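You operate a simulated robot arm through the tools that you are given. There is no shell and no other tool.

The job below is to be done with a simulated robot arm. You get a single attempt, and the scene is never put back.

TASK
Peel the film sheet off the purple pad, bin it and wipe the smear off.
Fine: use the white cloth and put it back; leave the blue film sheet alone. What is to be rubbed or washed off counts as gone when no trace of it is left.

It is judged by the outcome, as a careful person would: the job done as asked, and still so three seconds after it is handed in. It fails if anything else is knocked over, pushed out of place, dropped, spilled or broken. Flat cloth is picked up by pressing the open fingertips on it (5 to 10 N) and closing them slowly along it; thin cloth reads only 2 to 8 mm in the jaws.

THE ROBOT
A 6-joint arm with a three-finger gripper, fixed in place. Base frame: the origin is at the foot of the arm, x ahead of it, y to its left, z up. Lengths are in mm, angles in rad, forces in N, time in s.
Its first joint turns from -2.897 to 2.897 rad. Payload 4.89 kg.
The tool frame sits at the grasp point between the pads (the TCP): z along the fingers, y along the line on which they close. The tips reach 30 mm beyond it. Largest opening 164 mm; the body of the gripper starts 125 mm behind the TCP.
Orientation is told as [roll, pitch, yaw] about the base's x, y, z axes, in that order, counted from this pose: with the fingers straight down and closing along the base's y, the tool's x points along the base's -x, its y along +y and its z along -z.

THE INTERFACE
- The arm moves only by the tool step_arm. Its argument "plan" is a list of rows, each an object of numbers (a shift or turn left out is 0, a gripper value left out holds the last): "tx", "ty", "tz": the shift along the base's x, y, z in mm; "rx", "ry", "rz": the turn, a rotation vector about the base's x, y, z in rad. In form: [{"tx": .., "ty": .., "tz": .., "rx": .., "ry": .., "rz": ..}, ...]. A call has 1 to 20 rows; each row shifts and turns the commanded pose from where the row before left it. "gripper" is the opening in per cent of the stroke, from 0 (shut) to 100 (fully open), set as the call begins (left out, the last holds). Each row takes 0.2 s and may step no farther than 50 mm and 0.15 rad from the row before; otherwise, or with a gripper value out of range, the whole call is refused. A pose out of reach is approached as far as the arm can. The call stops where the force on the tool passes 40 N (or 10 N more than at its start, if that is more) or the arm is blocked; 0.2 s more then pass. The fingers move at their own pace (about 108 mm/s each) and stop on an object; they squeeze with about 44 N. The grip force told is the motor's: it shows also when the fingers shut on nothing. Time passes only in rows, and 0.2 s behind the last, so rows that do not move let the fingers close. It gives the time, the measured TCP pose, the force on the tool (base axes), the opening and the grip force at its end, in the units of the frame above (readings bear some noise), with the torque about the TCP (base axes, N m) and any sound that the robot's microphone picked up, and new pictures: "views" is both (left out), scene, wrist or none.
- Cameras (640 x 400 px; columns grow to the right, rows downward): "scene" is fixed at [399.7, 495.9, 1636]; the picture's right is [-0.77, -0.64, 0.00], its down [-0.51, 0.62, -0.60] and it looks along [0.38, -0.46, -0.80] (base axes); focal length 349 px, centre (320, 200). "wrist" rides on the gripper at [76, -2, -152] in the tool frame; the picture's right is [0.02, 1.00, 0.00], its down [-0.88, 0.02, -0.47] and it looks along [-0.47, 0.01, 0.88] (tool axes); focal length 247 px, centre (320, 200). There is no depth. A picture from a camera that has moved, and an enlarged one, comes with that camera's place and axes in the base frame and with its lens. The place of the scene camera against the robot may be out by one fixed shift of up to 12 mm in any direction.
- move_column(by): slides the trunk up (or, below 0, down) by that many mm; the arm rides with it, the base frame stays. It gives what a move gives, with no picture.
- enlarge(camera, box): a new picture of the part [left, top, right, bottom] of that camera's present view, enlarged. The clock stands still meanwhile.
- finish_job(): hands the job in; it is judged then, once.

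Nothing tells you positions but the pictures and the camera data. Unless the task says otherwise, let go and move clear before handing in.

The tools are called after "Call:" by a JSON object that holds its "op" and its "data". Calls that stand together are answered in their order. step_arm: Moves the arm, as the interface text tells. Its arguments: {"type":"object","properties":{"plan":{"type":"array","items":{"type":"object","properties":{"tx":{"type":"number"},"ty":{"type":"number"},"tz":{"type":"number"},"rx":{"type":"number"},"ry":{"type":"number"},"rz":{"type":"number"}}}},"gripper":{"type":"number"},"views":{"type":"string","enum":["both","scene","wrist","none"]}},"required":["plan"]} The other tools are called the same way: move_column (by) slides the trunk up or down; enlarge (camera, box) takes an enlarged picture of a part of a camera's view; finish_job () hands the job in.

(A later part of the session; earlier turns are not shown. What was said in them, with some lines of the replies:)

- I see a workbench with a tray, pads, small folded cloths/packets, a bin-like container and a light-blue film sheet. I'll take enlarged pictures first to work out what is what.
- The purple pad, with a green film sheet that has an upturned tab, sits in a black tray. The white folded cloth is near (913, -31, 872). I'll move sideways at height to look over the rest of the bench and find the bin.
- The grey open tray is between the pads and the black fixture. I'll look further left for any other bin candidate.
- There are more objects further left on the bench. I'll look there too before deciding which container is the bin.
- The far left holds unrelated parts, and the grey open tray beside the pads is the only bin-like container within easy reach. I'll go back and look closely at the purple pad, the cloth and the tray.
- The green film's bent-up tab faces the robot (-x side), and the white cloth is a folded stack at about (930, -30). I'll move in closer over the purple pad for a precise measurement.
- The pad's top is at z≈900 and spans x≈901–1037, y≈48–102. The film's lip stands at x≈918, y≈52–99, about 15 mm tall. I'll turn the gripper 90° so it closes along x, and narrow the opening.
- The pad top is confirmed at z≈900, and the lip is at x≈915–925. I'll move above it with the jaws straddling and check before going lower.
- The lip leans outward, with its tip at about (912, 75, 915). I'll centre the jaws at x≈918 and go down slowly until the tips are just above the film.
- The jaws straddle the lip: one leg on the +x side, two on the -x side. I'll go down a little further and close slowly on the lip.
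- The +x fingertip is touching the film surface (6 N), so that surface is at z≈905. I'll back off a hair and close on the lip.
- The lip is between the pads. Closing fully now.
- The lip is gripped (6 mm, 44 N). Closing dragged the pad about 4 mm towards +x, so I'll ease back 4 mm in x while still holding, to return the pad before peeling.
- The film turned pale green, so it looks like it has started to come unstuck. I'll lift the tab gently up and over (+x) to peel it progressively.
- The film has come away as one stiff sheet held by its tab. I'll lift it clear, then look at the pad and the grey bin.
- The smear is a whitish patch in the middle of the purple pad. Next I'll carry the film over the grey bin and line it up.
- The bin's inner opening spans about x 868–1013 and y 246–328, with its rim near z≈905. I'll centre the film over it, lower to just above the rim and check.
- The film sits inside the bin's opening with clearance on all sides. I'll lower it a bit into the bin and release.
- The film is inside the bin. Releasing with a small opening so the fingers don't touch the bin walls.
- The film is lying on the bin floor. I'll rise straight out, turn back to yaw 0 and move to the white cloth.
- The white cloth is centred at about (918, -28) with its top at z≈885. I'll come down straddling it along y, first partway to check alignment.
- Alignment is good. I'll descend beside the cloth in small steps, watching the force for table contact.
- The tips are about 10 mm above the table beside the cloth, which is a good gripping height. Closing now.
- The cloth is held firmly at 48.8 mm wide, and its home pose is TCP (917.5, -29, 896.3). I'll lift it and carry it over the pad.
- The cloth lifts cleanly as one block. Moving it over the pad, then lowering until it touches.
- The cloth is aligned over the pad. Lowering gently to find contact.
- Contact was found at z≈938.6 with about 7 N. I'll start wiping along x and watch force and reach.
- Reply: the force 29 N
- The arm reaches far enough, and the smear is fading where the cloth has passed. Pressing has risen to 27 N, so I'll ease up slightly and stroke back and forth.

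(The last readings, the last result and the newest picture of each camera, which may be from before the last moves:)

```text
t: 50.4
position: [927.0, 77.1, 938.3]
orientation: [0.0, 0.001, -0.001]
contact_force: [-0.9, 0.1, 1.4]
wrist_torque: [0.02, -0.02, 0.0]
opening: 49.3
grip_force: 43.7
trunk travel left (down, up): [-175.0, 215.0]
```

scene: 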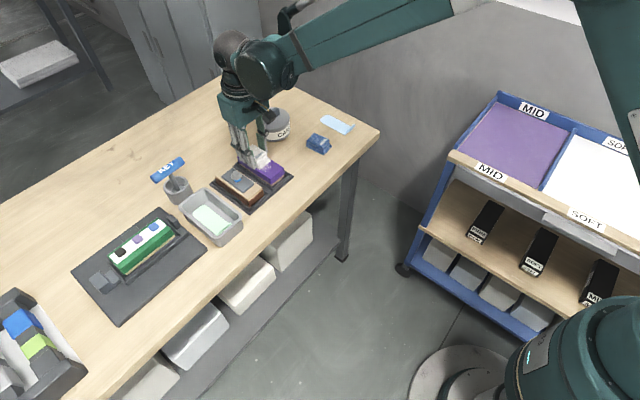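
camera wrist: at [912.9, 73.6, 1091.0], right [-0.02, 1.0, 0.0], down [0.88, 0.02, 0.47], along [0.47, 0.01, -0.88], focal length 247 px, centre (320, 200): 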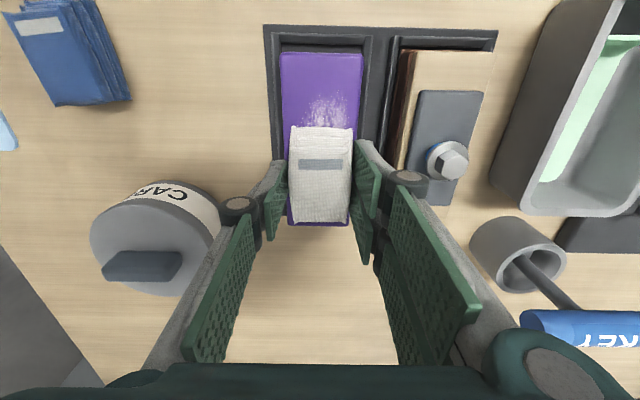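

Call:
{"op": "step_arm", "data": {"plan": [{"tz": -1.2}, {"ty": -4}, {"tx": 8}, {"tx": 8, "tz": 0.1}, {"tx": 8, "tz": 0.2}, {"tx": 8, "tz": 0.2}, {}], "views": "none"}}

Call:
{"op": "step_arm", "data": {"plan": [{"tx": 8, "tz": 0.2}, {"tx": 8, "tz": 0.2}, {"tx": 8, "tz": 0.2}, {"tx": 6, "tz": 0.2}, {}], "views": "none"}}

```text
t: 52.0
position: [958.4, 72.6, 937.9]
orientation: [0.0, -0.001, -0.001]
contact_force: [-3.6, 0.6, 7.4]
wrist_torque: [0.05, 0.07, 0.04]
opening: 48.8
grip_force: 44.5
trunk travel left (down, up): [-175.0, 215.0]
```

```text
t: 53.2
position: [988.2, 72.0, 938.9]
orientation: [0.001, 0.0, -0.001]
contact_force: [-2.3, 0.1, 4.7]
wrist_torque: [0.05, 0.06, 0.02]
opening: 48.8
grip_force: 43.8
trunk travel left (down, up): [-175.0, 215.0]
```

Call:
{"op": "step_arm", "data": {"plan": [{"tz": -0.7}, {"tx": -8, "tz": -0.1}, {"tx": -8, "tz": -0.2}, {"tx": -8, "tz": -0.2}, {"tx": -8, "tz": -0.2}, {"tx": -8, "tz": -0.2}, {"tx": -8, "tz": -0.2}, {"tx": -8, "tz": -0.2}, {"tx": -6, "tz": -0.1}, {}], "views": "none"}}

Call:
{"op": "step_arm", "data": {"plan": [{"ty": 4}, {"ty": 4}, {"tx": 8}, {"tx": 8, "tz": 0.2}, {"tx": 8, "tz": 0.2}, {"tx": 8, "tz": 0.2}, {"tx": 8, "tz": 0.2}, {"tx": 8, "tz": 0.2}, {"tx": 8, "tz": 0.2}, {"tx": 6, "tz": 0.2}, {}], "views": "both"}}

Call:
{"op": "enlarge", "data": {"camera": "scene", "box": [235, 130, 300, 185]}}

Call:
{"op": "enlarge", "data": {"camera": "wrist", "box": [220, 20, 420, 240]}}

```text
t: 55.4
position: [926.5, 71.2, 938.8]
orientation: [0.0, 0.0, 0.0]
contact_force: [8.5, 0.0, 21.8]
wrist_torque: [0.04, -0.37, 0.0]
opening: 48.9
grip_force: 44.1
trunk travel left (down, up): [-175.0, 215.0]
```

```text
t: 57.8
position: [990.5, 79.5, 938.1]
orientation: [0.0, 0.001, -0.001]
contact_force: [-1.3, 0.1, 1.1]
wrist_torque: [0.05, 0.0, 0.03]
opening: 49.1
grip_force: 44.1
trunk travel left (down, up): [-175.0, 215.0]
camera wrist: at [913.7, 77.4, 1090.9], right [-0.02, 1.0, 0.0], down [0.88, 0.02, 0.47], along [0.47, 0.01, -0.88], focal length 247 px, centre (320, 200)
```

scene: 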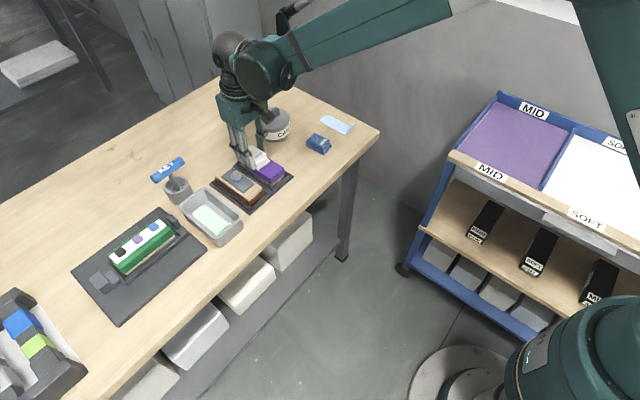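
wrist: 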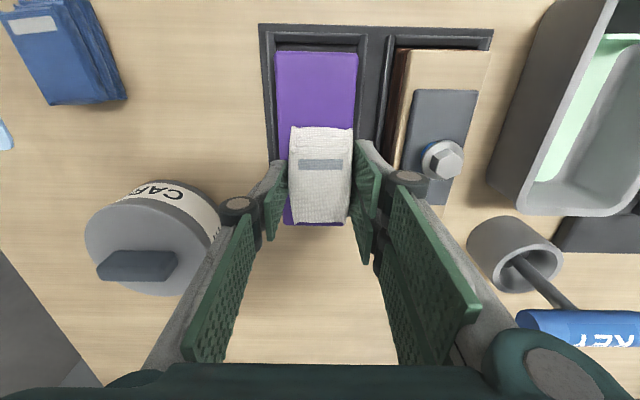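

```text
7.27 times, centred on (268, 158) of scene
camera zoom: at [399.7, 495.9, 1636.0], right [-0.77, -0.64, 0.0], down [-0.51, 0.62, -0.6], along [0.38, -0.46, -0.8], focal length 2540 px, centre (702, 509)
```

zoom: 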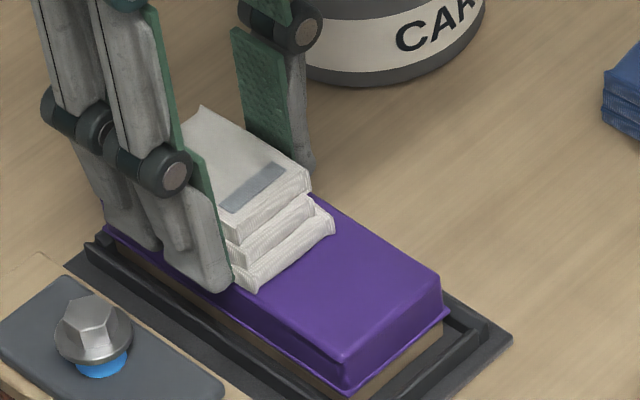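

```text
1.82 times, centred on (320, 130) of wrist
camera zoom: at [913.7, 77.4, 1090.9], right [-0.02, 1.0, 0.0], down [0.88, 0.02, 0.47], along [0.47, 0.01, -0.88], focal length 449 px, centre (320, 327)
```

zoom: 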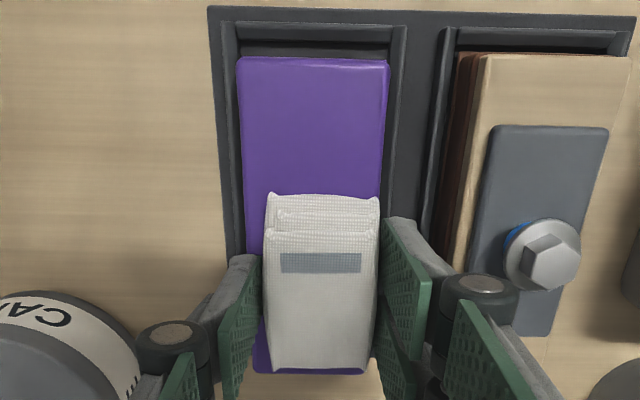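

The exposed part looks clean. I'll press lightly again, stroke back along y≈80 and inspect the far end.

Call:
{"op": "step_arm", "data": {"plan": [{"tz": -0.8}, {}], "views": "none"}}

Call:
{"op": "step_arm", "data": {"plan": [{"tx": -8}, {"tx": -8}, {"tx": -8}, {"tx": -8, "tz": -0.1}, {}], "views": "none"}}

Call:
{"op": "step_arm", "data": {"plan": [{"tx": -8, "tz": -0.1}, {"tx": -8, "tz": -0.1}, {"tx": -8, "tz": -0.1}, {"tx": -6, "tz": -0.1}, {}], "views": "both"}}

Call:
{"op": "enlarge", "data": {"camera": "scene", "box": [235, 130, 300, 185]}}

Call:
{"op": "enlarge", "data": {"camera": "wrist", "box": [220, 80, 420, 280]}}

```text
t: 58.4
position: [990.5, 79.9, 938.4]
orientation: [0.0, -0.001, -0.001]
contact_force: [7.6, -1.8, 17.1]
wrist_torque: [0.02, -0.17, -0.03]
opening: 49.0
grip_force: 43.2
trunk travel left (down, up): [-175.0, 215.0]
```

```text
t: 59.6
position: [953.9, 80.8, 938.1]
orientation: [-0.001, -0.001, -0.001]
contact_force: [-0.6, -2.0, 5.3]
wrist_torque: [0.03, -0.01, -0.02]
opening: 48.9
grip_force: 44.0
trunk travel left (down, up): [-175.0, 215.0]
```

```text
t: 60.8
position: [926.1, 80.3, 937.6]
orientation: [-0.001, -0.002, -0.001]
contact_force: [4.8, -0.8, 13.0]
wrist_torque: [0.05, -0.17, -0.01]
opening: 49.0
grip_force: 44.3
trunk travel left (down, up): [-175.0, 215.0]
camera wrist: at [850.1, 78.5, 1090.7], right [-0.02, 1.0, 0.0], down [0.88, 0.02, 0.47], along [0.47, 0.01, -0.88], focal length 247 px, centre (320, 200)
```

scene: 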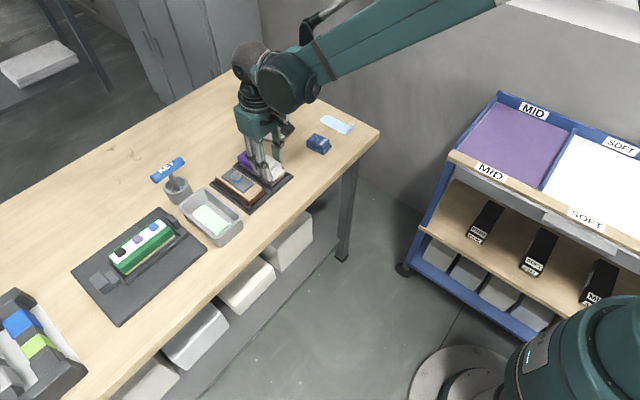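
wrist: 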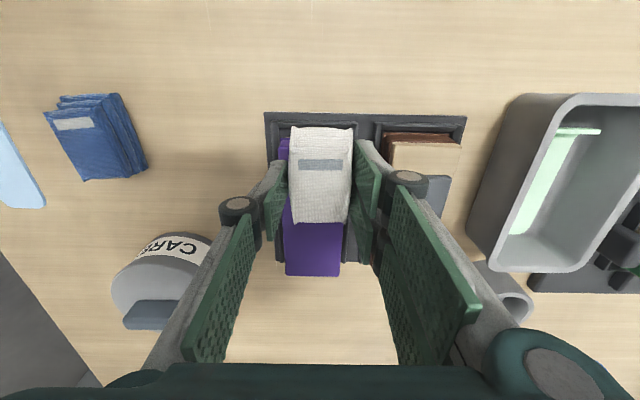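

```text
7.27 times, centred on (268, 158) of scene
camera zoom: at [399.7, 495.9, 1636.0], right [-0.77, -0.64, 0.0], down [-0.51, 0.62, -0.6], along [0.38, -0.46, -0.8], focal length 2540 px, centre (702, 509)
```

zoom: 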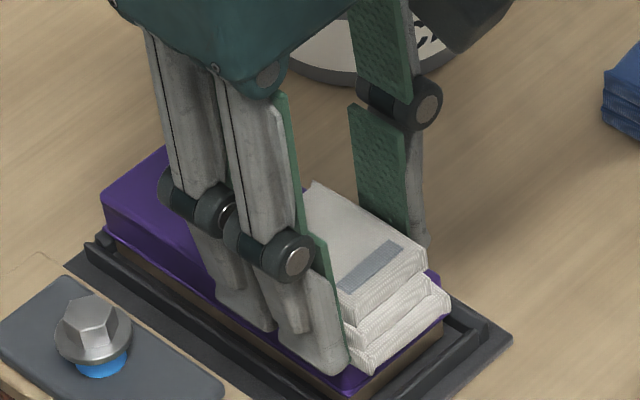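

```text
2.00 times, centred on (320, 180) of wrist
camera zoom: at [850.1, 78.5, 1090.7], right [-0.02, 1.0, 0.0], down [0.88, 0.02, 0.47], along [0.47, 0.01, -0.88], focal length 494 px, centre (320, 240)
```

zoom: 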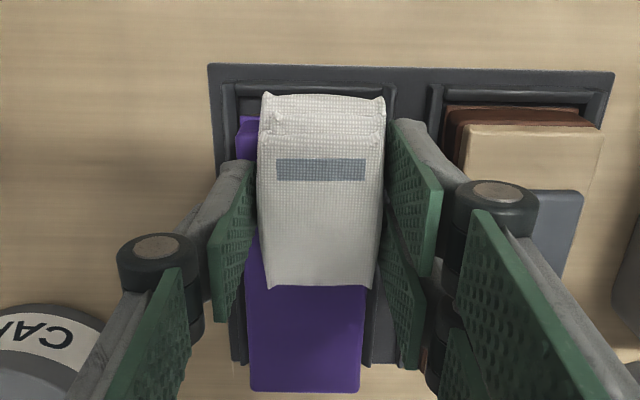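

Both ends look clean. I'll do one more light pass with lateral sweeps to be thorough, then lift and inspect.

Call:
{"op": "step_arm", "data": {"plan": [{"tz": 0.4}, {"ty": -5}, {"ty": -5}, {"tx": 8, "tz": 0.1}, {"tx": 8, "tz": 0.1}, {"tx": 8, "tz": 0.1}, {"tx": 8, "tz": 0.1}, {}], "views": "none"}}

Call:
{"op": "step_arm", "data": {"plan": [{"tx": 8, "tz": 0.1}, {"tx": 8, "tz": 0.1}, {"tx": 8, "tz": 0.1}, {"tx": 6, "tz": 0.1}, {"ty": 5}, {"ty": 5}, {}], "views": "none"}}

Call:
{"op": "step_arm", "data": {"plan": [{"ty": -5}, {"tx": -8}, {"tx": -8}, {"tx": -8}, {"tx": -8, "tz": -0.1}, {"tx": -8, "tz": -0.1}, {"tx": -8, "tz": -0.1}, {}], "views": "none"}}

```text
t: 62.6
position: [958.0, 69.4, 939.0]
orientation: [0.0, -0.001, 0.001]
contact_force: [-5.1, -2.1, 10.7]
wrist_torque: [-0.01, 0.25, -0.02]
opening: 48.9
grip_force: 44.2
trunk travel left (down, up): [-175.0, 215.0]
```

```text
t: 64.2
position: [988.3, 79.2, 938.5]
orientation: [-0.001, 0.0, 0.0]
contact_force: [0.9, -0.2, -0.3]
wrist_torque: [0.0, 0.01, 0.0]
opening: 48.7
grip_force: 44.0
trunk travel left (down, up): [-175.0, 215.0]
```

```text
t: 66.0
position: [940.2, 75.6, 939.4]
orientation: [-0.001, 0.0, 0.0]
contact_force: [-0.3, -0.7, -0.1]
wrist_torque: [-0.01, 0.0, 0.02]
opening: 48.9
grip_force: 43.9
trunk travel left (down, up): [-175.0, 215.0]
```

Lifting the cloth and moving aside to inspect the whole pad.

Call:
{"op": "step_arm", "data": {"plan": [{"tz": 15}, {"tz": 30}, {"tx": -8, "ty": -35, "tz": 8}, {"tx": -8, "ty": -35}, {"tx": -7, "ty": -34.5}, {}], "views": "both"}}

Call:
{"op": "enlarge", "data": {"camera": "scene", "box": [235, 130, 300, 185]}}

Call:
{"op": "enlarge", "data": {"camera": "wrist", "box": [340, 90, 500, 250]}}

```text
t: 67.4
position: [918.4, -32.7, 991.6]
orientation: [0.0, -0.001, 0.0]
contact_force: [-0.3, -0.3, -0.4]
wrist_torque: [0.06, 0.01, -0.02]
opening: 49.0
grip_force: 44.3
trunk travel left (down, up): [-175.0, 215.0]
camera wrist: at [842.4, -33.6, 1144.5], right [-0.02, 1.0, 0.0], down [0.88, 0.02, 0.47], along [0.47, 0.01, -0.88], focal length 247 px, centre (320, 200)
```

scene: 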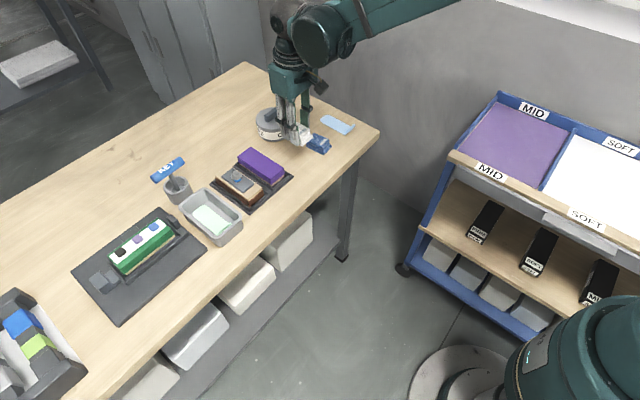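
wrist: 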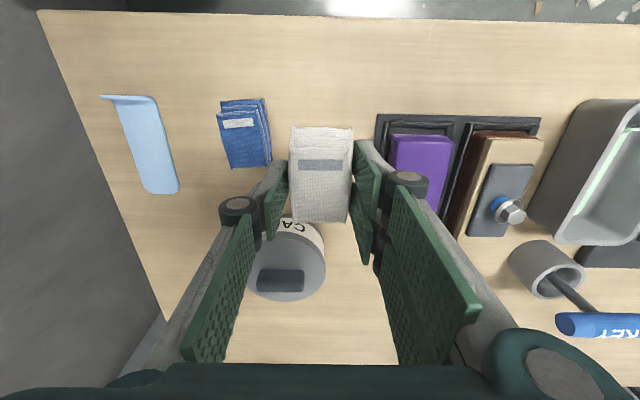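

```text
7.27 times, centred on (268, 158) of scene
camera zoom: at [399.7, 495.9, 1636.0], right [-0.77, -0.64, 0.0], down [-0.51, 0.62, -0.6], along [0.38, -0.46, -0.8], focal length 2540 px, centre (702, 509)
```

zoom: 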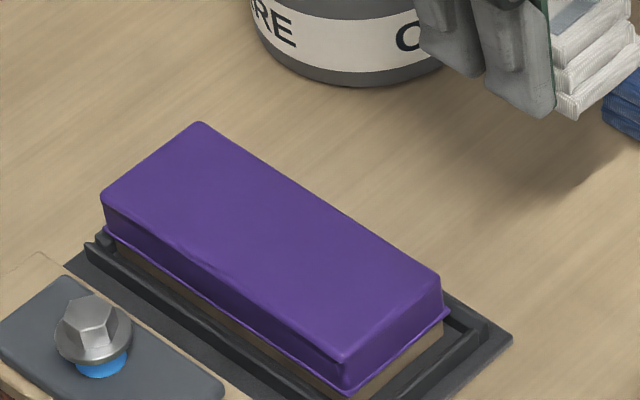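

```text
2.50 times, centred on (420, 170) of wrist
camera zoom: at [842.4, -33.6, 1144.5], right [-0.02, 1.0, 0.0], down [0.88, 0.02, 0.47], along [0.47, 0.01, -0.88], focal length 617 px, centre (70, 275)
```

zoom: 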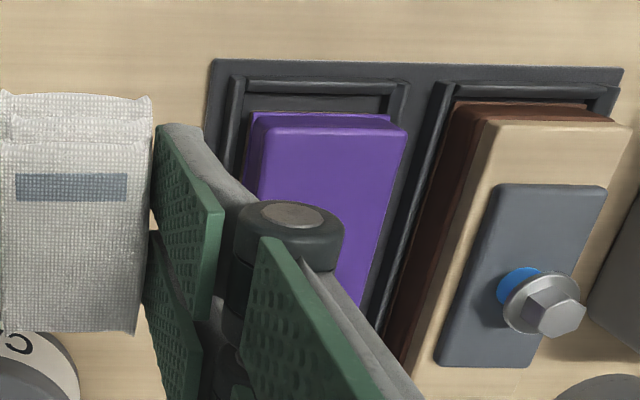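

The pad looks clean. I'll zoom in further to rule out any faint trace before returning the cloth.

Call:
{"op": "enlarge", "data": {"camera": "scene", "box": [244, 144, 284, 169]}}

Call:
{"op": "enlarge", "data": {"camera": "scene", "box": [250, 150, 275, 166]}}

```text
16.00 times, centred on (264, 156) of scene
camera zoom: at [399.7, 495.9, 1636.0], right [-0.77, -0.64, 0.0], down [-0.51, 0.62, -0.6], along [0.38, -0.46, -0.8], focal length 5589 px, centre (1216, 896)
```

zoom: 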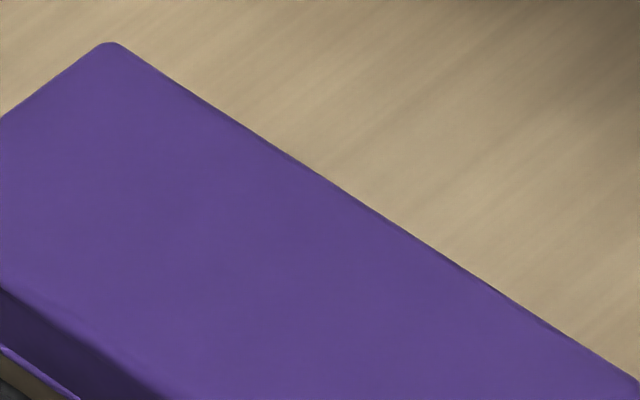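

```text
16.00 times, centred on (262, 158) of scene
camera zoom: at [399.7, 495.9, 1636.0], right [-0.77, -0.64, 0.0], down [-0.51, 0.62, -0.6], along [0.38, -0.46, -0.8], focal length 5589 px, centre (1240, 872)
```

zoom: 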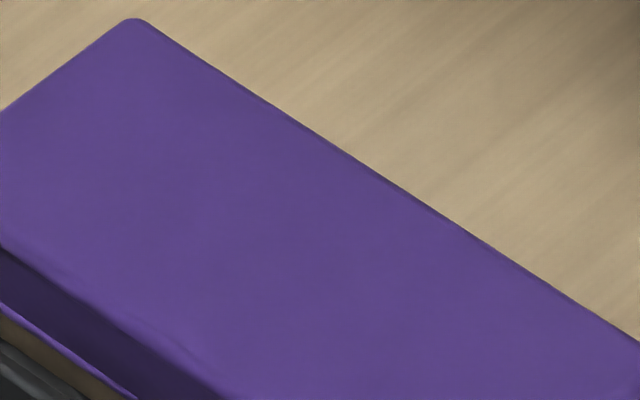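

No trace is visible from the scene camera. I'll confirm with a close wrist view from the side (yaw 90°) while still holding the cloth.

Call:
{"op": "step_arm", "data": {"plan": [{"tz": 20}, {"ty": 30, "rz": 0.15}, {"ty": 30, "rz": 0.15}, {"ty": 30, "rz": 0.15}, {"ty": 30, "rz": 0.15}, {"ty": 30, "rz": 0.15}, {"ty": 30, "rz": 0.15}, {"rz": 0.15}, {"rz": 0.15}, {"rz": 0.15}, {"rz": 0.15}, {"rz": 0.0708}, {}], "views": "both"}}

Call:
{"op": "enlarge", "data": {"camera": "wrist", "box": [170, 0, 370, 125]}}

```text
t: 70.2
position: [917.2, 149.5, 1010.9]
orientation: [0.002, 0.001, 1.571]
contact_force: [0.8, 0.6, -0.9]
wrist_torque: [0.01, 0.04, 0.01]
opening: 49.1
grip_force: 44.4
trunk travel left (down, up): [-175.0, 215.0]
camera wrist: at [919.9, 73.5, 1164.6], right [-1.0, -0.02, 0.0], down [-0.02, 0.88, 0.47], along [-0.01, 0.47, -0.88], focal length 247 px, centre (320, 200)
```

scene: 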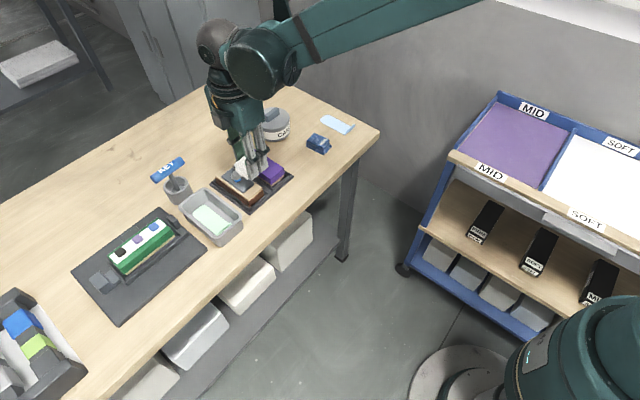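
wrist: 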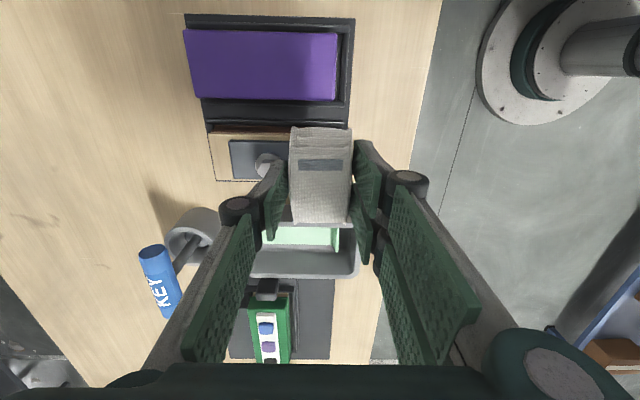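

```text
3.20 times, centred on (270, 62) of wrist
camera zoom: at [919.9, 73.5, 1164.6], right [-1.0, -0.02, 0.0], down [-0.02, 0.88, 0.47], along [-0.01, 0.47, -0.88], focal length 790 px, centre (480, 640)
```

zoom: 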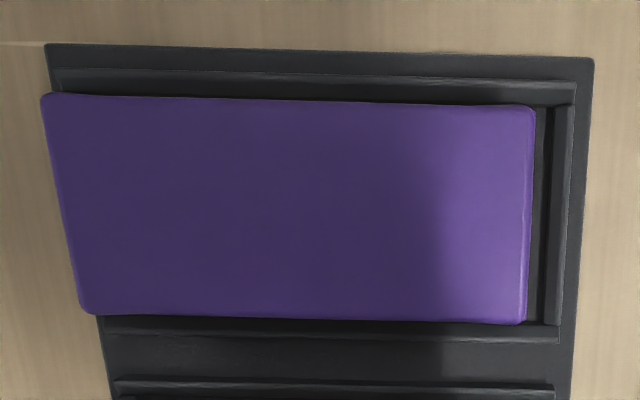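

The pad is completely clean. Now I'll return the cloth to exactly where it came from, reversing my commanded moves.

Call:
{"op": "step_arm", "data": {"plan": [{"rz": -0.15}, {"rz": -0.15}, {"rz": -0.15}, {"rz": -0.15}, {"ty": -30, "rz": -0.15}, {"ty": -30, "rz": -0.15}, {"ty": -30, "rz": -0.15}, {"ty": -30, "rz": -0.15}, {"ty": -30, "rz": -0.15}, {"ty": -29, "rz": -0.15}, {"rz": -0.0708}, {"tz": -20}, {"tz": -25}, {"tz": -20}, {}], "views": "both"}}

Call:
{"op": "enlarge", "data": {"camera": "wrist", "box": [220, 80, 420, 240]}}

Call:
{"op": "enlarge", "data": {"camera": "scene", "box": [250, 110, 350, 190]}}

```text
t: 73.4
position: [918.5, -30.1, 946.2]
orientation: [0.001, 0.0, 0.002]
contact_force: [0.0, -0.6, -0.1]
wrist_torque: [-0.01, 0.04, -0.01]
opening: 49.1
grip_force: 43.6
trunk travel left (down, up): [-175.0, 215.0]
camera wrist: at [842.0, -33.3, 1099.2], right [-0.02, 1.0, 0.0], down [0.88, 0.02, 0.47], along [0.47, 0.01, -0.88], focal length 247 px, centre (320, 200)
```

scene: 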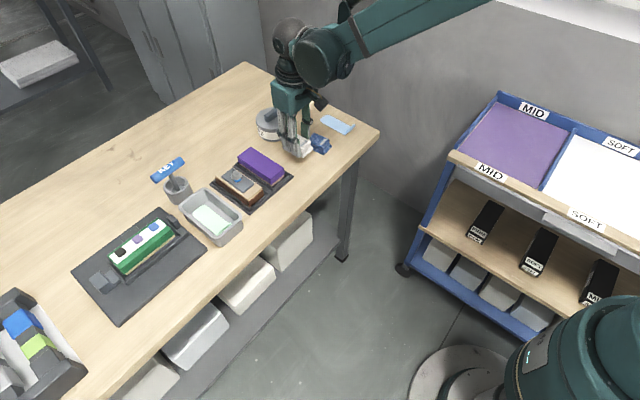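
wrist: 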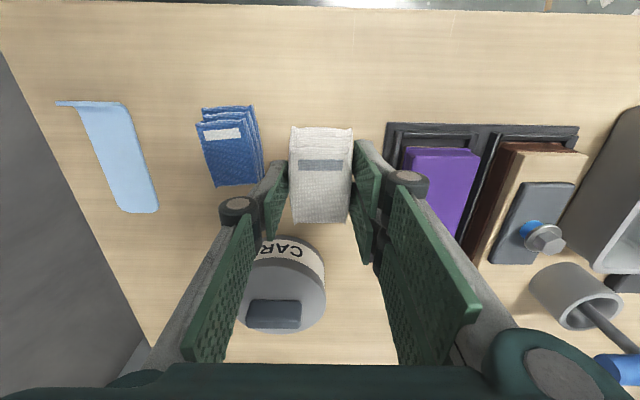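

```text
2.50 times, centred on (320, 160) of wrist
camera zoom: at [842.0, -33.3, 1099.2], right [-0.02, 1.0, 0.0], down [0.88, 0.02, 0.47], along [0.47, 0.01, -0.88], focal length 617 px, centre (320, 300)
```

zoom: 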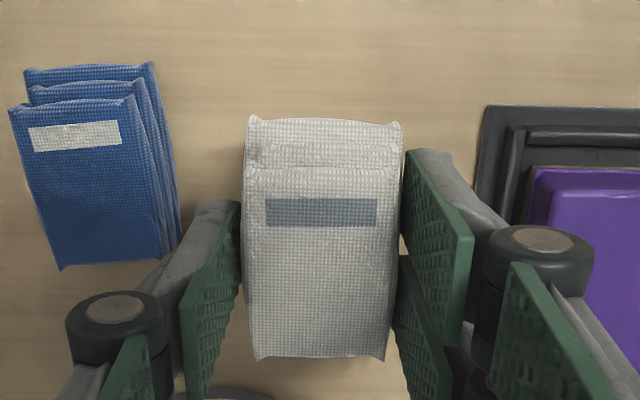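

```text
5.00 times, centred on (300, 150) of scene
camera zoom: at [399.7, 495.9, 1636.0], right [-0.77, -0.64, 0.0], down [-0.51, 0.62, -0.6], along [0.38, -0.46, -0.8], focal length 1746 px, centre (420, 450)
```

zoom: 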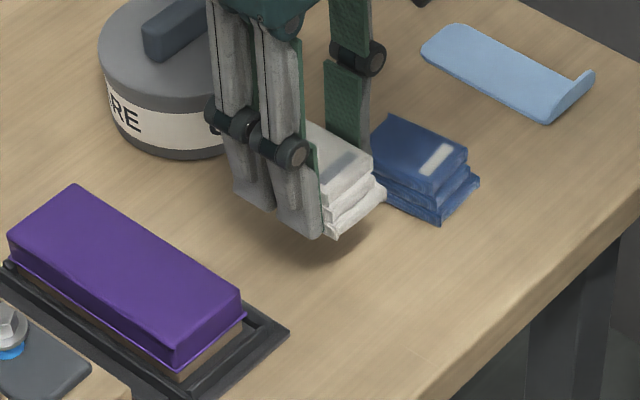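

Lowering toward the table with contact checks.

Call:
{"op": "step_arm", "data": {"plan": [{"tz": -15}, {"tz": -15}, {"tz": -10}, {}], "views": "wrist"}}

Call:
{"op": "enlarge", "data": {"camera": "wrist", "box": [220, 80, 420, 240]}}

Call:
{"op": "step_arm", "data": {"plan": [{"tz": -3}, {"tz": -2}, {}], "views": "none"}}

```text
t: 74.4
position: [918.3, -30.7, 906.5]
orientation: [0.0, 0.0, 0.001]
contact_force: [0.0, -0.1, -0.3]
wrist_torque: [0.0, 0.04, 0.0]
opening: 48.8
grip_force: 44.0
trunk travel left (down, up): [-175.0, 215.0]
camera wrist: at [842.1, -31.9, 1059.1], right [-0.02, 1.0, 0.0], down [0.88, 0.02, 0.47], along [0.47, 0.01, -0.88], focal length 247 px, centre (320, 200)
```

wrist: 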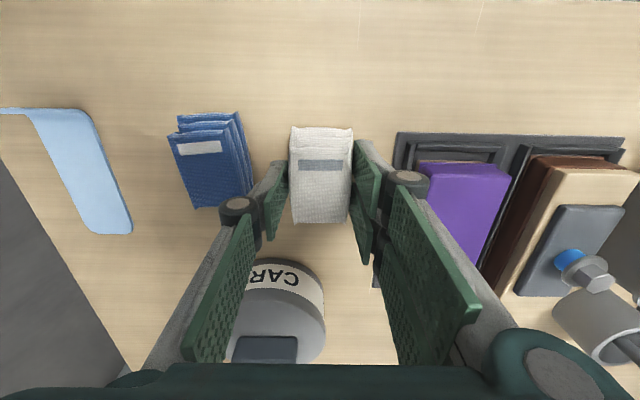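

```text
2.50 times, centred on (320, 160) of wrist
camera zoom: at [842.1, -31.9, 1059.1], right [-0.02, 1.0, 0.0], down [0.88, 0.02, 0.47], along [0.47, 0.01, -0.88], focal length 617 px, centre (320, 300)
```

zoom: 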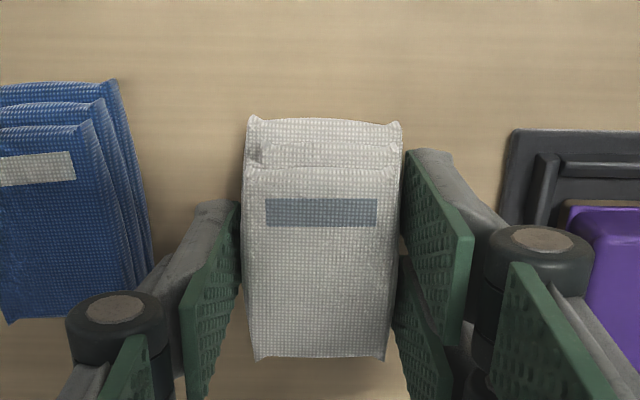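

```text
t: 75.2
position: [918.8, -28.7, 902.3]
orientation: [0.0, 0.001, 0.001]
contact_force: [-0.1, -1.0, -0.1]
wrist_torque: [-0.01, -0.01, -0.01]
opening: 49.0
grip_force: 44.2
trunk travel left (down, up): [-175.0, 215.0]
```

Call:
{"op": "step_arm", "data": {"plan": [{"tz": -1.5}, {}], "views": "none"}}

Call:
{"op": "step_arm", "data": {"plan": [{"tz": -1}, {}], "views": "none"}}

Call:
{"op": "step_arm", "data": {"plan": [{"tz": -1}, {}], "views": "scene"}}

Call:
{"op": "enlarge", "data": {"camera": "scene", "box": [270, 130, 330, 180]}}

```text
t: 75.8
position: [917.9, -28.2, 899.7]
orientation: [0.001, -0.001, 0.0]
contact_force: [0.2, 1.0, -1.1]
wrist_torque: [0.02, -0.01, -0.04]
opening: 49.1
grip_force: 44.1
trunk travel left (down, up): [-175.0, 215.0]
```

```text
t: 76.4
position: [918.0, -29.0, 899.2]
orientation: [-0.001, -0.002, 0.0]
contact_force: [-0.1, 0.4, -1.4]
wrist_torque: [0.01, 0.03, -0.01]
opening: 48.8
grip_force: 44.3
trunk travel left (down, up): [-175.0, 215.0]
```

```text
t: 77.0
position: [918.7, -29.6, 898.9]
orientation: [0.0, 0.0, 0.001]
contact_force: [0.1, -1.0, 0.2]
wrist_torque: [0.01, 0.01, -0.01]
opening: 48.9
grip_force: 44.1
trunk travel left (down, up): [-175.0, 215.0]
```

scene: 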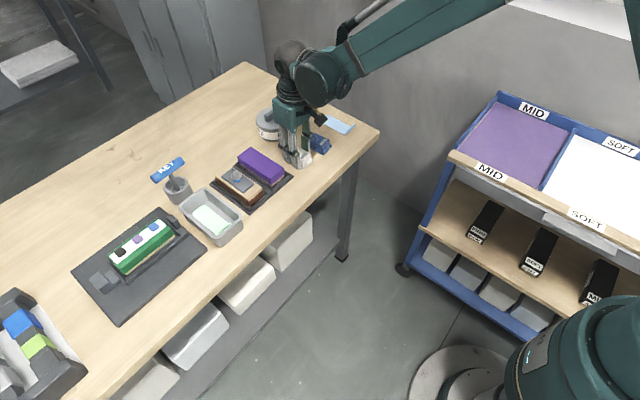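

```text
8.00 times, centred on (300, 155) of scene
camera zoom: at [399.7, 495.9, 1636.0], right [-0.77, -0.64, 0.0], down [-0.51, 0.62, -0.6], along [0.38, -0.46, -0.8], focal length 2794 px, centre (480, 560)
```

zoom: 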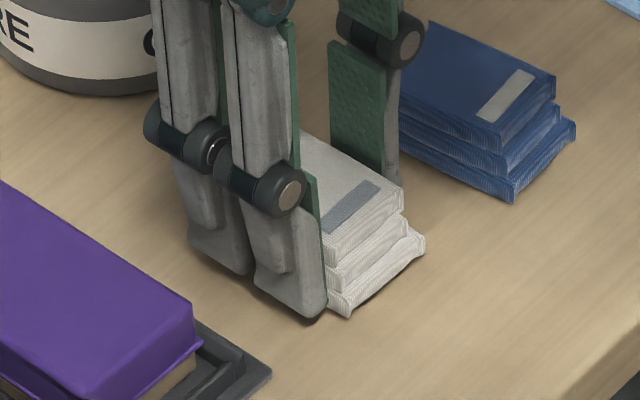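

Call:
{"op": "step_arm", "data": {"plan": [{"tz": -1}, {}], "views": "none"}}

Call:
{"op": "step_arm", "data": {"plan": [{"tz": -1}, {}], "views": "none"}}

```text
t: 77.6
position: [917.2, -28.3, 897.9]
orientation: [0.001, 0.0, -0.001]
contact_force: [-0.3, -0.4, -0.8]
wrist_torque: [0.03, 0.0, -0.04]
opening: 48.8
grip_force: 44.1
trunk travel left (down, up): [-175.0, 215.0]
```

```text
t: 78.2
position: [918.2, -29.4, 895.5]
orientation: [0.001, 0.0, 0.001]
contact_force: [-0.2, 0.1, 0.6]
wrist_torque: [0.01, -0.04, -0.01]
opening: 48.8
grip_force: 43.8
trunk travel left (down, up): [-175.0, 215.0]
```

Call:
{"op": "step_arm", "data": {"plan": [{"tz": -0.7}, {}], "views": "none"}}

Call:
{"op": "step_arm", "data": {"plan": [{"tz": -0.7}, {}], "views": "none"}}

```text
t: 78.8
position: [919.0, -30.0, 896.3]
orientation: [-0.001, -0.002, -0.002]
contact_force: [7.5, 1.1, 27.5]
wrist_torque: [0.19, -0.06, -0.03]
opening: 48.7
grip_force: 43.7
trunk travel left (down, up): [-175.0, 215.0]
```

```text
t: 79.4
position: [917.0, -29.1, 894.9]
orientation: [0.0, -0.002, 0.0]
contact_force: [11.4, -1.0, 35.8]
wrist_torque: [0.16, -0.22, 0.0]
opening: 48.8
grip_force: 44.4
trunk travel left (down, up): [-175.0, 215.0]
```

Table contact is made. I'll ease off the pressure and release the cloth.

Call:
{"op": "step_arm", "data": {"plan": [{"tz": 1.0}, {}], "views": "none"}}

Call:
{"op": "step_arm", "data": {"plan": [{}, {}], "gripper": 36, "views": "wrist"}}

Call:
{"op": "enlarge", "data": {"camera": "wrist", "box": [220, 80, 420, 240]}}

```text
t: 80.0
position: [916.6, -29.6, 896.0]
orientation: [0.0, 0.001, -0.001]
contact_force: [-1.9, -1.9, 17.5]
wrist_torque: [0.07, -0.06, -0.04]
opening: 48.8
grip_force: 43.8
trunk travel left (down, up): [-175.0, 215.0]
```

```text
t: 80.6
position: [917.8, -28.8, 894.3]
orientation: [0.0, -0.002, -0.001]
contact_force: [-0.9, 0.0, -0.1]
wrist_torque: [-0.01, 0.05, 0.02]
opening: 59.0
grip_force: 0.1
trunk travel left (down, up): [-175.0, 215.0]
camera wrist: at [841.8, -30.6, 1047.9], right [-0.02, 1.0, 0.0], down [0.88, 0.02, 0.47], along [0.47, 0.01, -0.88], focal length 247 px, centre (320, 200)
```

wrist: 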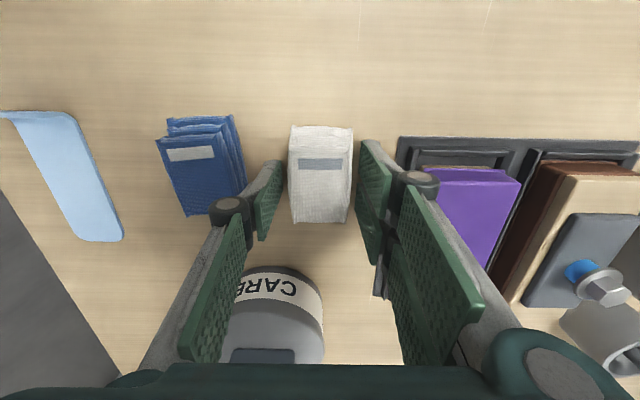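

```text
2.50 times, centred on (320, 160) of wrist
camera zoom: at [841.8, -30.6, 1047.9], right [-0.02, 1.0, 0.0], down [0.88, 0.02, 0.47], along [0.47, 0.01, -0.88], focal length 617 px, centre (320, 300)
```

zoom: 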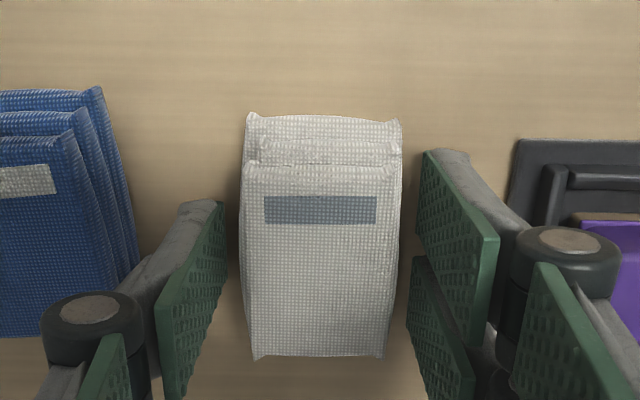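

The cloth is back in its spot. I'll rise straight up and return to an earlier viewpoint to compare the pad's position in its dock with the start.

Call:
{"op": "step_arm", "data": {"plan": [{"tz": 8}, {"tz": 20}, {"tz": 30}, {"tz": 30}, {"tz": 20}, {"tx": -20, "ty": 30}, {"tx": -20, "ty": 30}, {"tx": -20, "ty": 29}, {}, {}], "views": "both"}}

Call:
{"op": "step_arm", "data": {"plan": [{}, {}], "gripper": 100, "views": "wrist"}}

Call:
{"op": "enlarge", "data": {"camera": "wrist", "box": [290, 160, 370, 285]}}

Call:
{"op": "enlarge", "data": {"camera": "wrist", "box": [200, 100, 440, 300]}}

```text
t: 82.8
position: [859.2, 60.2, 1003.5]
orientation: [0.0, -0.001, 0.001]
contact_force: [-0.4, 0.1, 0.2]
wrist_torque: [-0.03, -0.04, -0.02]
opening: 59.0
grip_force: 0.0
trunk travel left (down, up): [-175.0, 215.0]
camera wrist: at [782.3, 58.7, 1157.0], right [-0.02, 1.0, 0.0], down [0.88, 0.02, 0.47], along [0.47, 0.01, -0.88], focal length 247 px, centre (320, 200)
```

scene: 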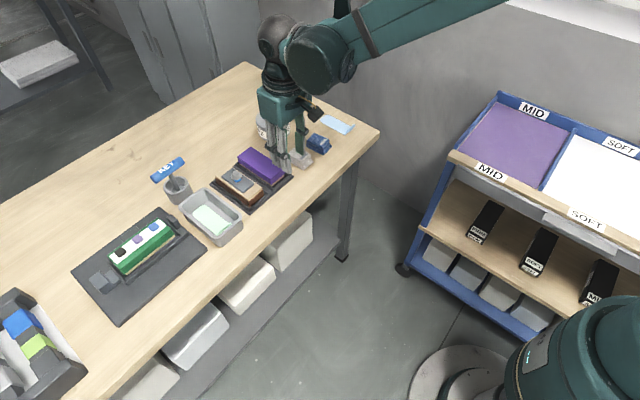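
wrist: 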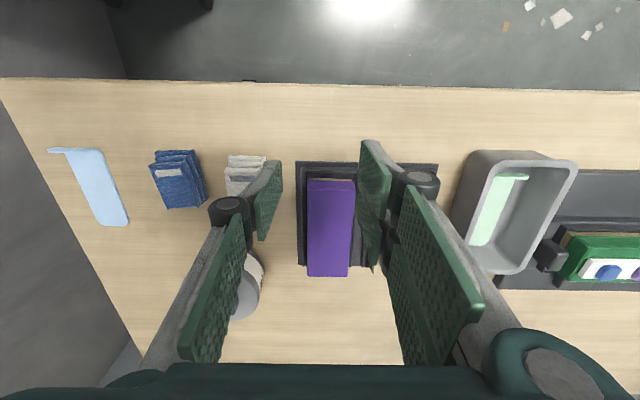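

```text
t: 83.4
position: [857.8, 60.6, 1004.8]
orientation: [0.0, -0.001, -0.001]
contact_force: [0.0, -0.6, 0.1]
wrist_torque: [0.01, 0.0, 0.01]
opening: 163.9
grip_force: 0.0
trunk travel left (down, up): [-175.0, 215.0]
camera wrist: at [782.5, 58.3, 1156.9], right [-0.02, 1.0, 0.0], down [0.88, 0.02, 0.47], along [0.47, 0.01, -0.88], focal length 247 px, centre (320, 200)
```

wrist: 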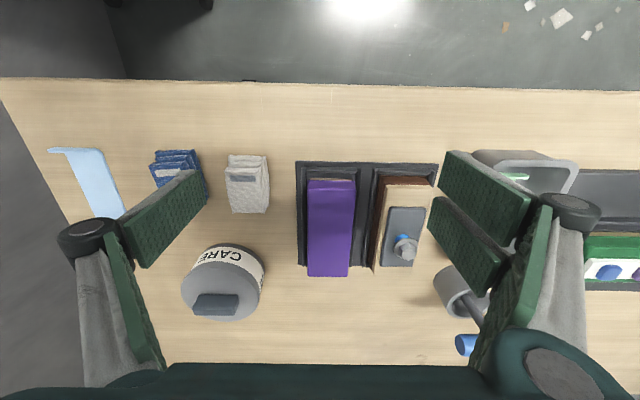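

```text
3.20 times, centred on (330, 222) of wrist
camera zoom: at [782.5, 58.3, 1156.9], right [-0.02, 1.0, 0.0], down [0.88, 0.02, 0.47], along [0.47, 0.01, -0.88], focal length 790 px, centre (288, 128)
```

zoom: 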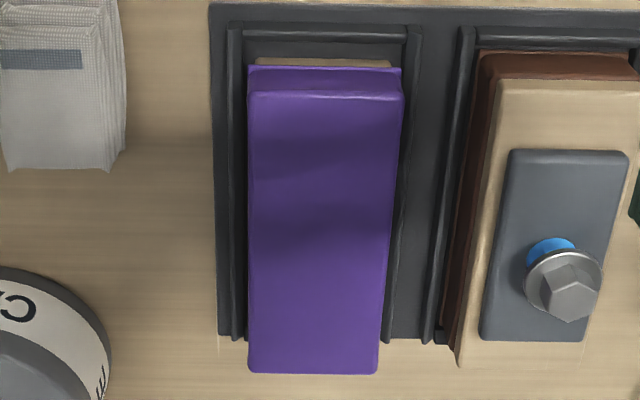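

```text
2.00 times, centred on (320, 200) of wrist
camera zoom: at [782.5, 58.3, 1156.9], right [-0.02, 1.0, 0.0], down [0.88, 0.02, 0.47], along [0.47, 0.01, -0.88], focal length 494 px, centre (320, 200)
```

zoom: 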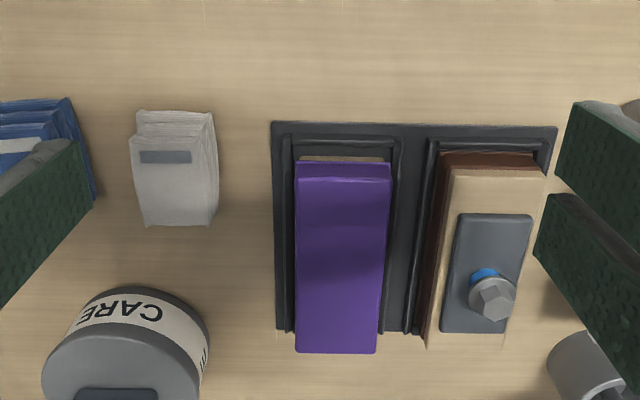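

The cloth is back within about a millimetre, and the pad is clean and still in its dock, only about 3 mm from where it started. I'll back the arm away and take a last look before handing in.

Call:
{"op": "step_arm", "data": {"plan": [{"tz": 30}, {"tz": 30}, {"tx": -30, "tz": 25}, {"tx": -40, "tz": 25}, {"tx": -40, "tz": 20}, {"tx": -40}, {"tx": -40}, {"tx": -40}, {}], "views": "both"}}

Call:
{"op": "enlarge", "data": {"camera": "scene", "box": [160, 90, 360, 250]}}

Call:
{"op": "enlarge", "data": {"camera": "scene", "box": [235, 140, 300, 185]}}

Call:
{"op": "enlarge", "data": {"camera": "wrist", "box": [180, 200, 480, 370]}}

```text
t: 85.4
position: [629.1, 61.1, 1135.3]
orientation: [0.001, -0.001, 0.0]
contact_force: [-0.5, -0.7, 0.7]
wrist_torque: [0.02, -0.11, -0.01]
opening: 164.2
grip_force: 0.1
trunk travel left (down, up): [-175.0, 215.0]
camera wrist: at [551.3, 60.1, 1287.5], right [-0.02, 1.0, 0.0], down [0.88, 0.02, 0.47], along [0.47, 0.01, -0.88], focal length 247 px, centre (320, 200)
```

scene: 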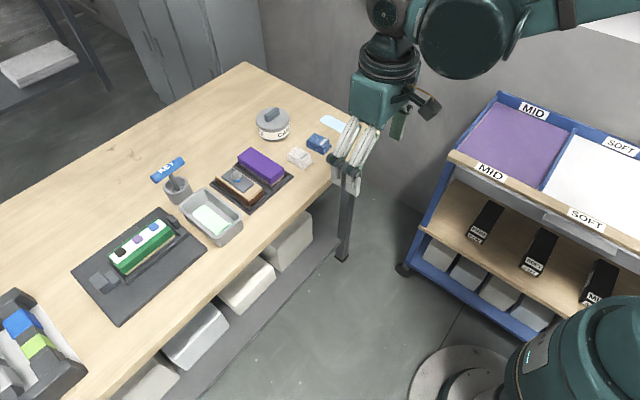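
wrist: 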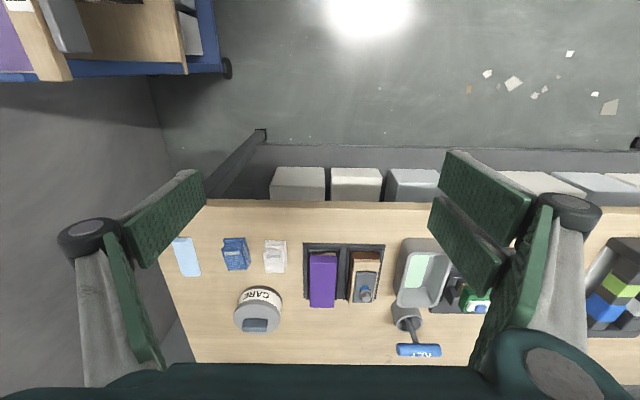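

```text
2.50 times, centred on (260, 170) of scene
camera zoom: at [399.7, 495.9, 1636.0], right [-0.77, -0.64, 0.0], down [-0.51, 0.62, -0.6], along [0.38, -0.46, -0.8], focal length 873 px, centre (470, 275)
```

zoom: 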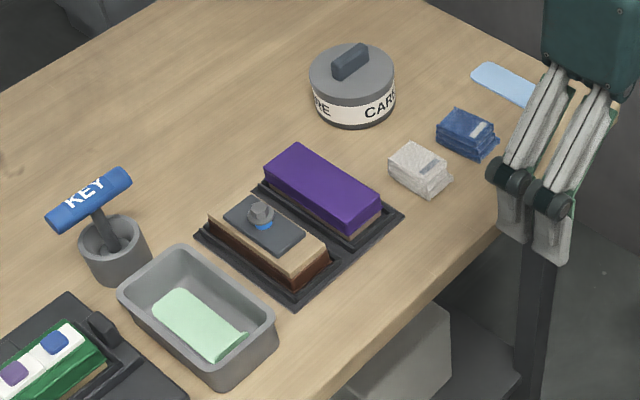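

```text
8.89 times, centred on (268, 162) of scene
camera zoom: at [399.7, 495.9, 1636.0], right [-0.77, -0.64, 0.0], down [-0.51, 0.62, -0.6], along [0.38, -0.46, -0.8], focal length 3105 px, centre (787, 533)
```

zoom: 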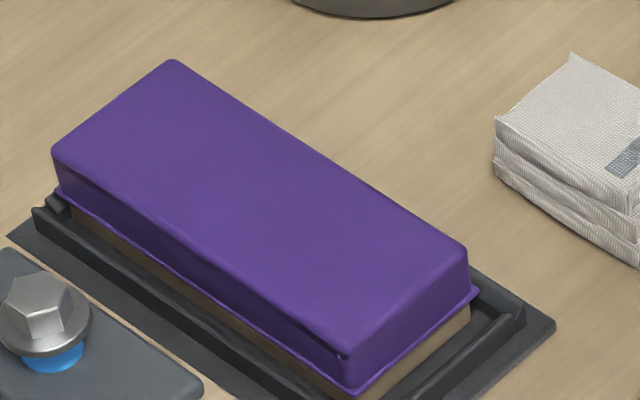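

```text
2.13 times, centred on (330, 285) of wrist
camera zoom: at [551.3, 60.1, 1287.5], right [-0.02, 1.0, 0.0], down [0.88, 0.02, 0.47], along [0.47, 0.01, -0.88], focal length 527 px, centre (299, 19)
```

zoom: 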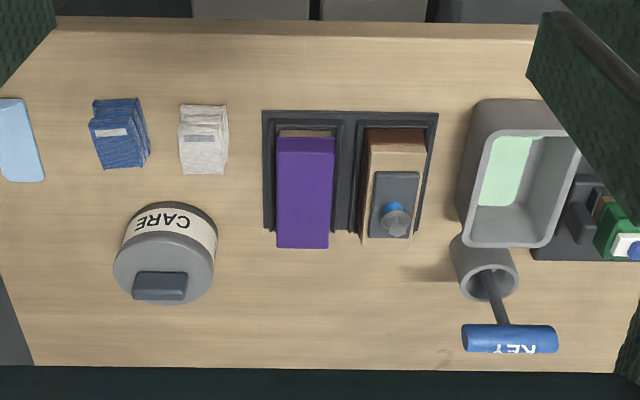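

Call:
{"op": "enlarge", "data": {"camera": "scene", "box": [260, 170, 284, 185]}}

Call:
{"op": "enlarge", "data": {"camera": "scene", "box": [238, 144, 286, 182]}}

```text
16.00 times, centred on (272, 178) of scene
camera zoom: at [399.7, 495.9, 1636.0], right [-0.77, -0.64, 0.0], down [-0.51, 0.62, -0.6], along [0.38, -0.46, -0.8], focal length 5589 px, centre (1088, 560)
```

zoom: 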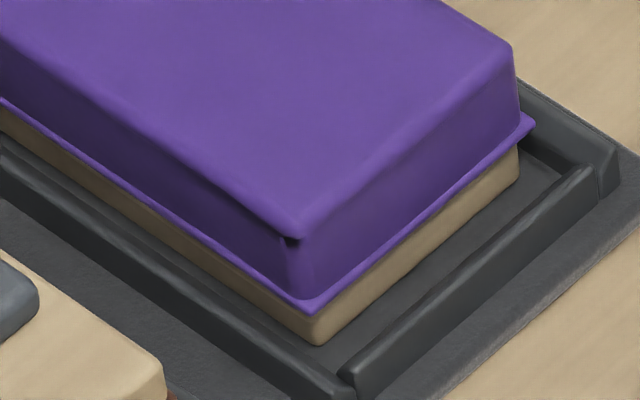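

```text
10.53 times, centred on (262, 163) of scene
camera zoom: at [399.7, 495.9, 1636.0], right [-0.77, -0.64, 0.0], down [-0.51, 0.62, -0.6], along [0.38, -0.46, -0.8], focal length 3677 px, centre (930, 590)
```

zoom: 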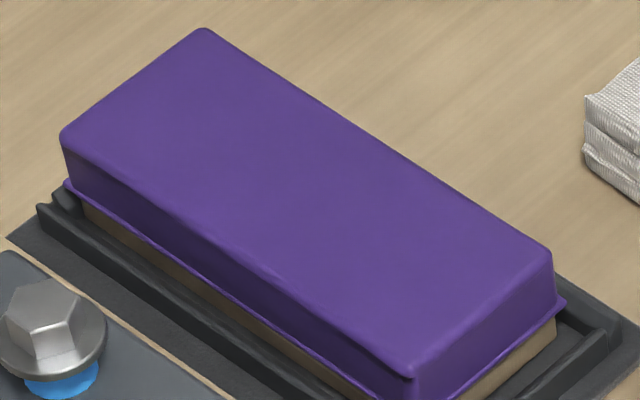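

The pad shows no trace of the smear and sits in its dock. The green film lies in the grey bin, the white cloth is back in place, and the blue film and everything else are untouched. The arm is clear with nothing in the gripper, so I'm handing in.

Call:
{"op": "finish_job", "data": {}}

```text
The job is handed in.
```

I peeled the green film off the purple pad and put it in the grey bin. I then wiped the smear off with the white cloth, and close-up pictures from both cameras show no trace of it.

- **Bin:** Nothing on the bench was labelled as a bin. I used the empty grey open tray next to the pads, and the film lies flat on its floor.
- **Cloth:** It is back within about a millimetre of where I picked it up.
- **Pad:** It moved about 3 mm away from the robot (+x) in its dock when I gripped the film's tab. It is still in the dock, and I left it there rather than risk handling it again.
- **Everything else:** The blue film sheet was not touched, and nothing else was moved. The gripper is empty and clear of the bench.
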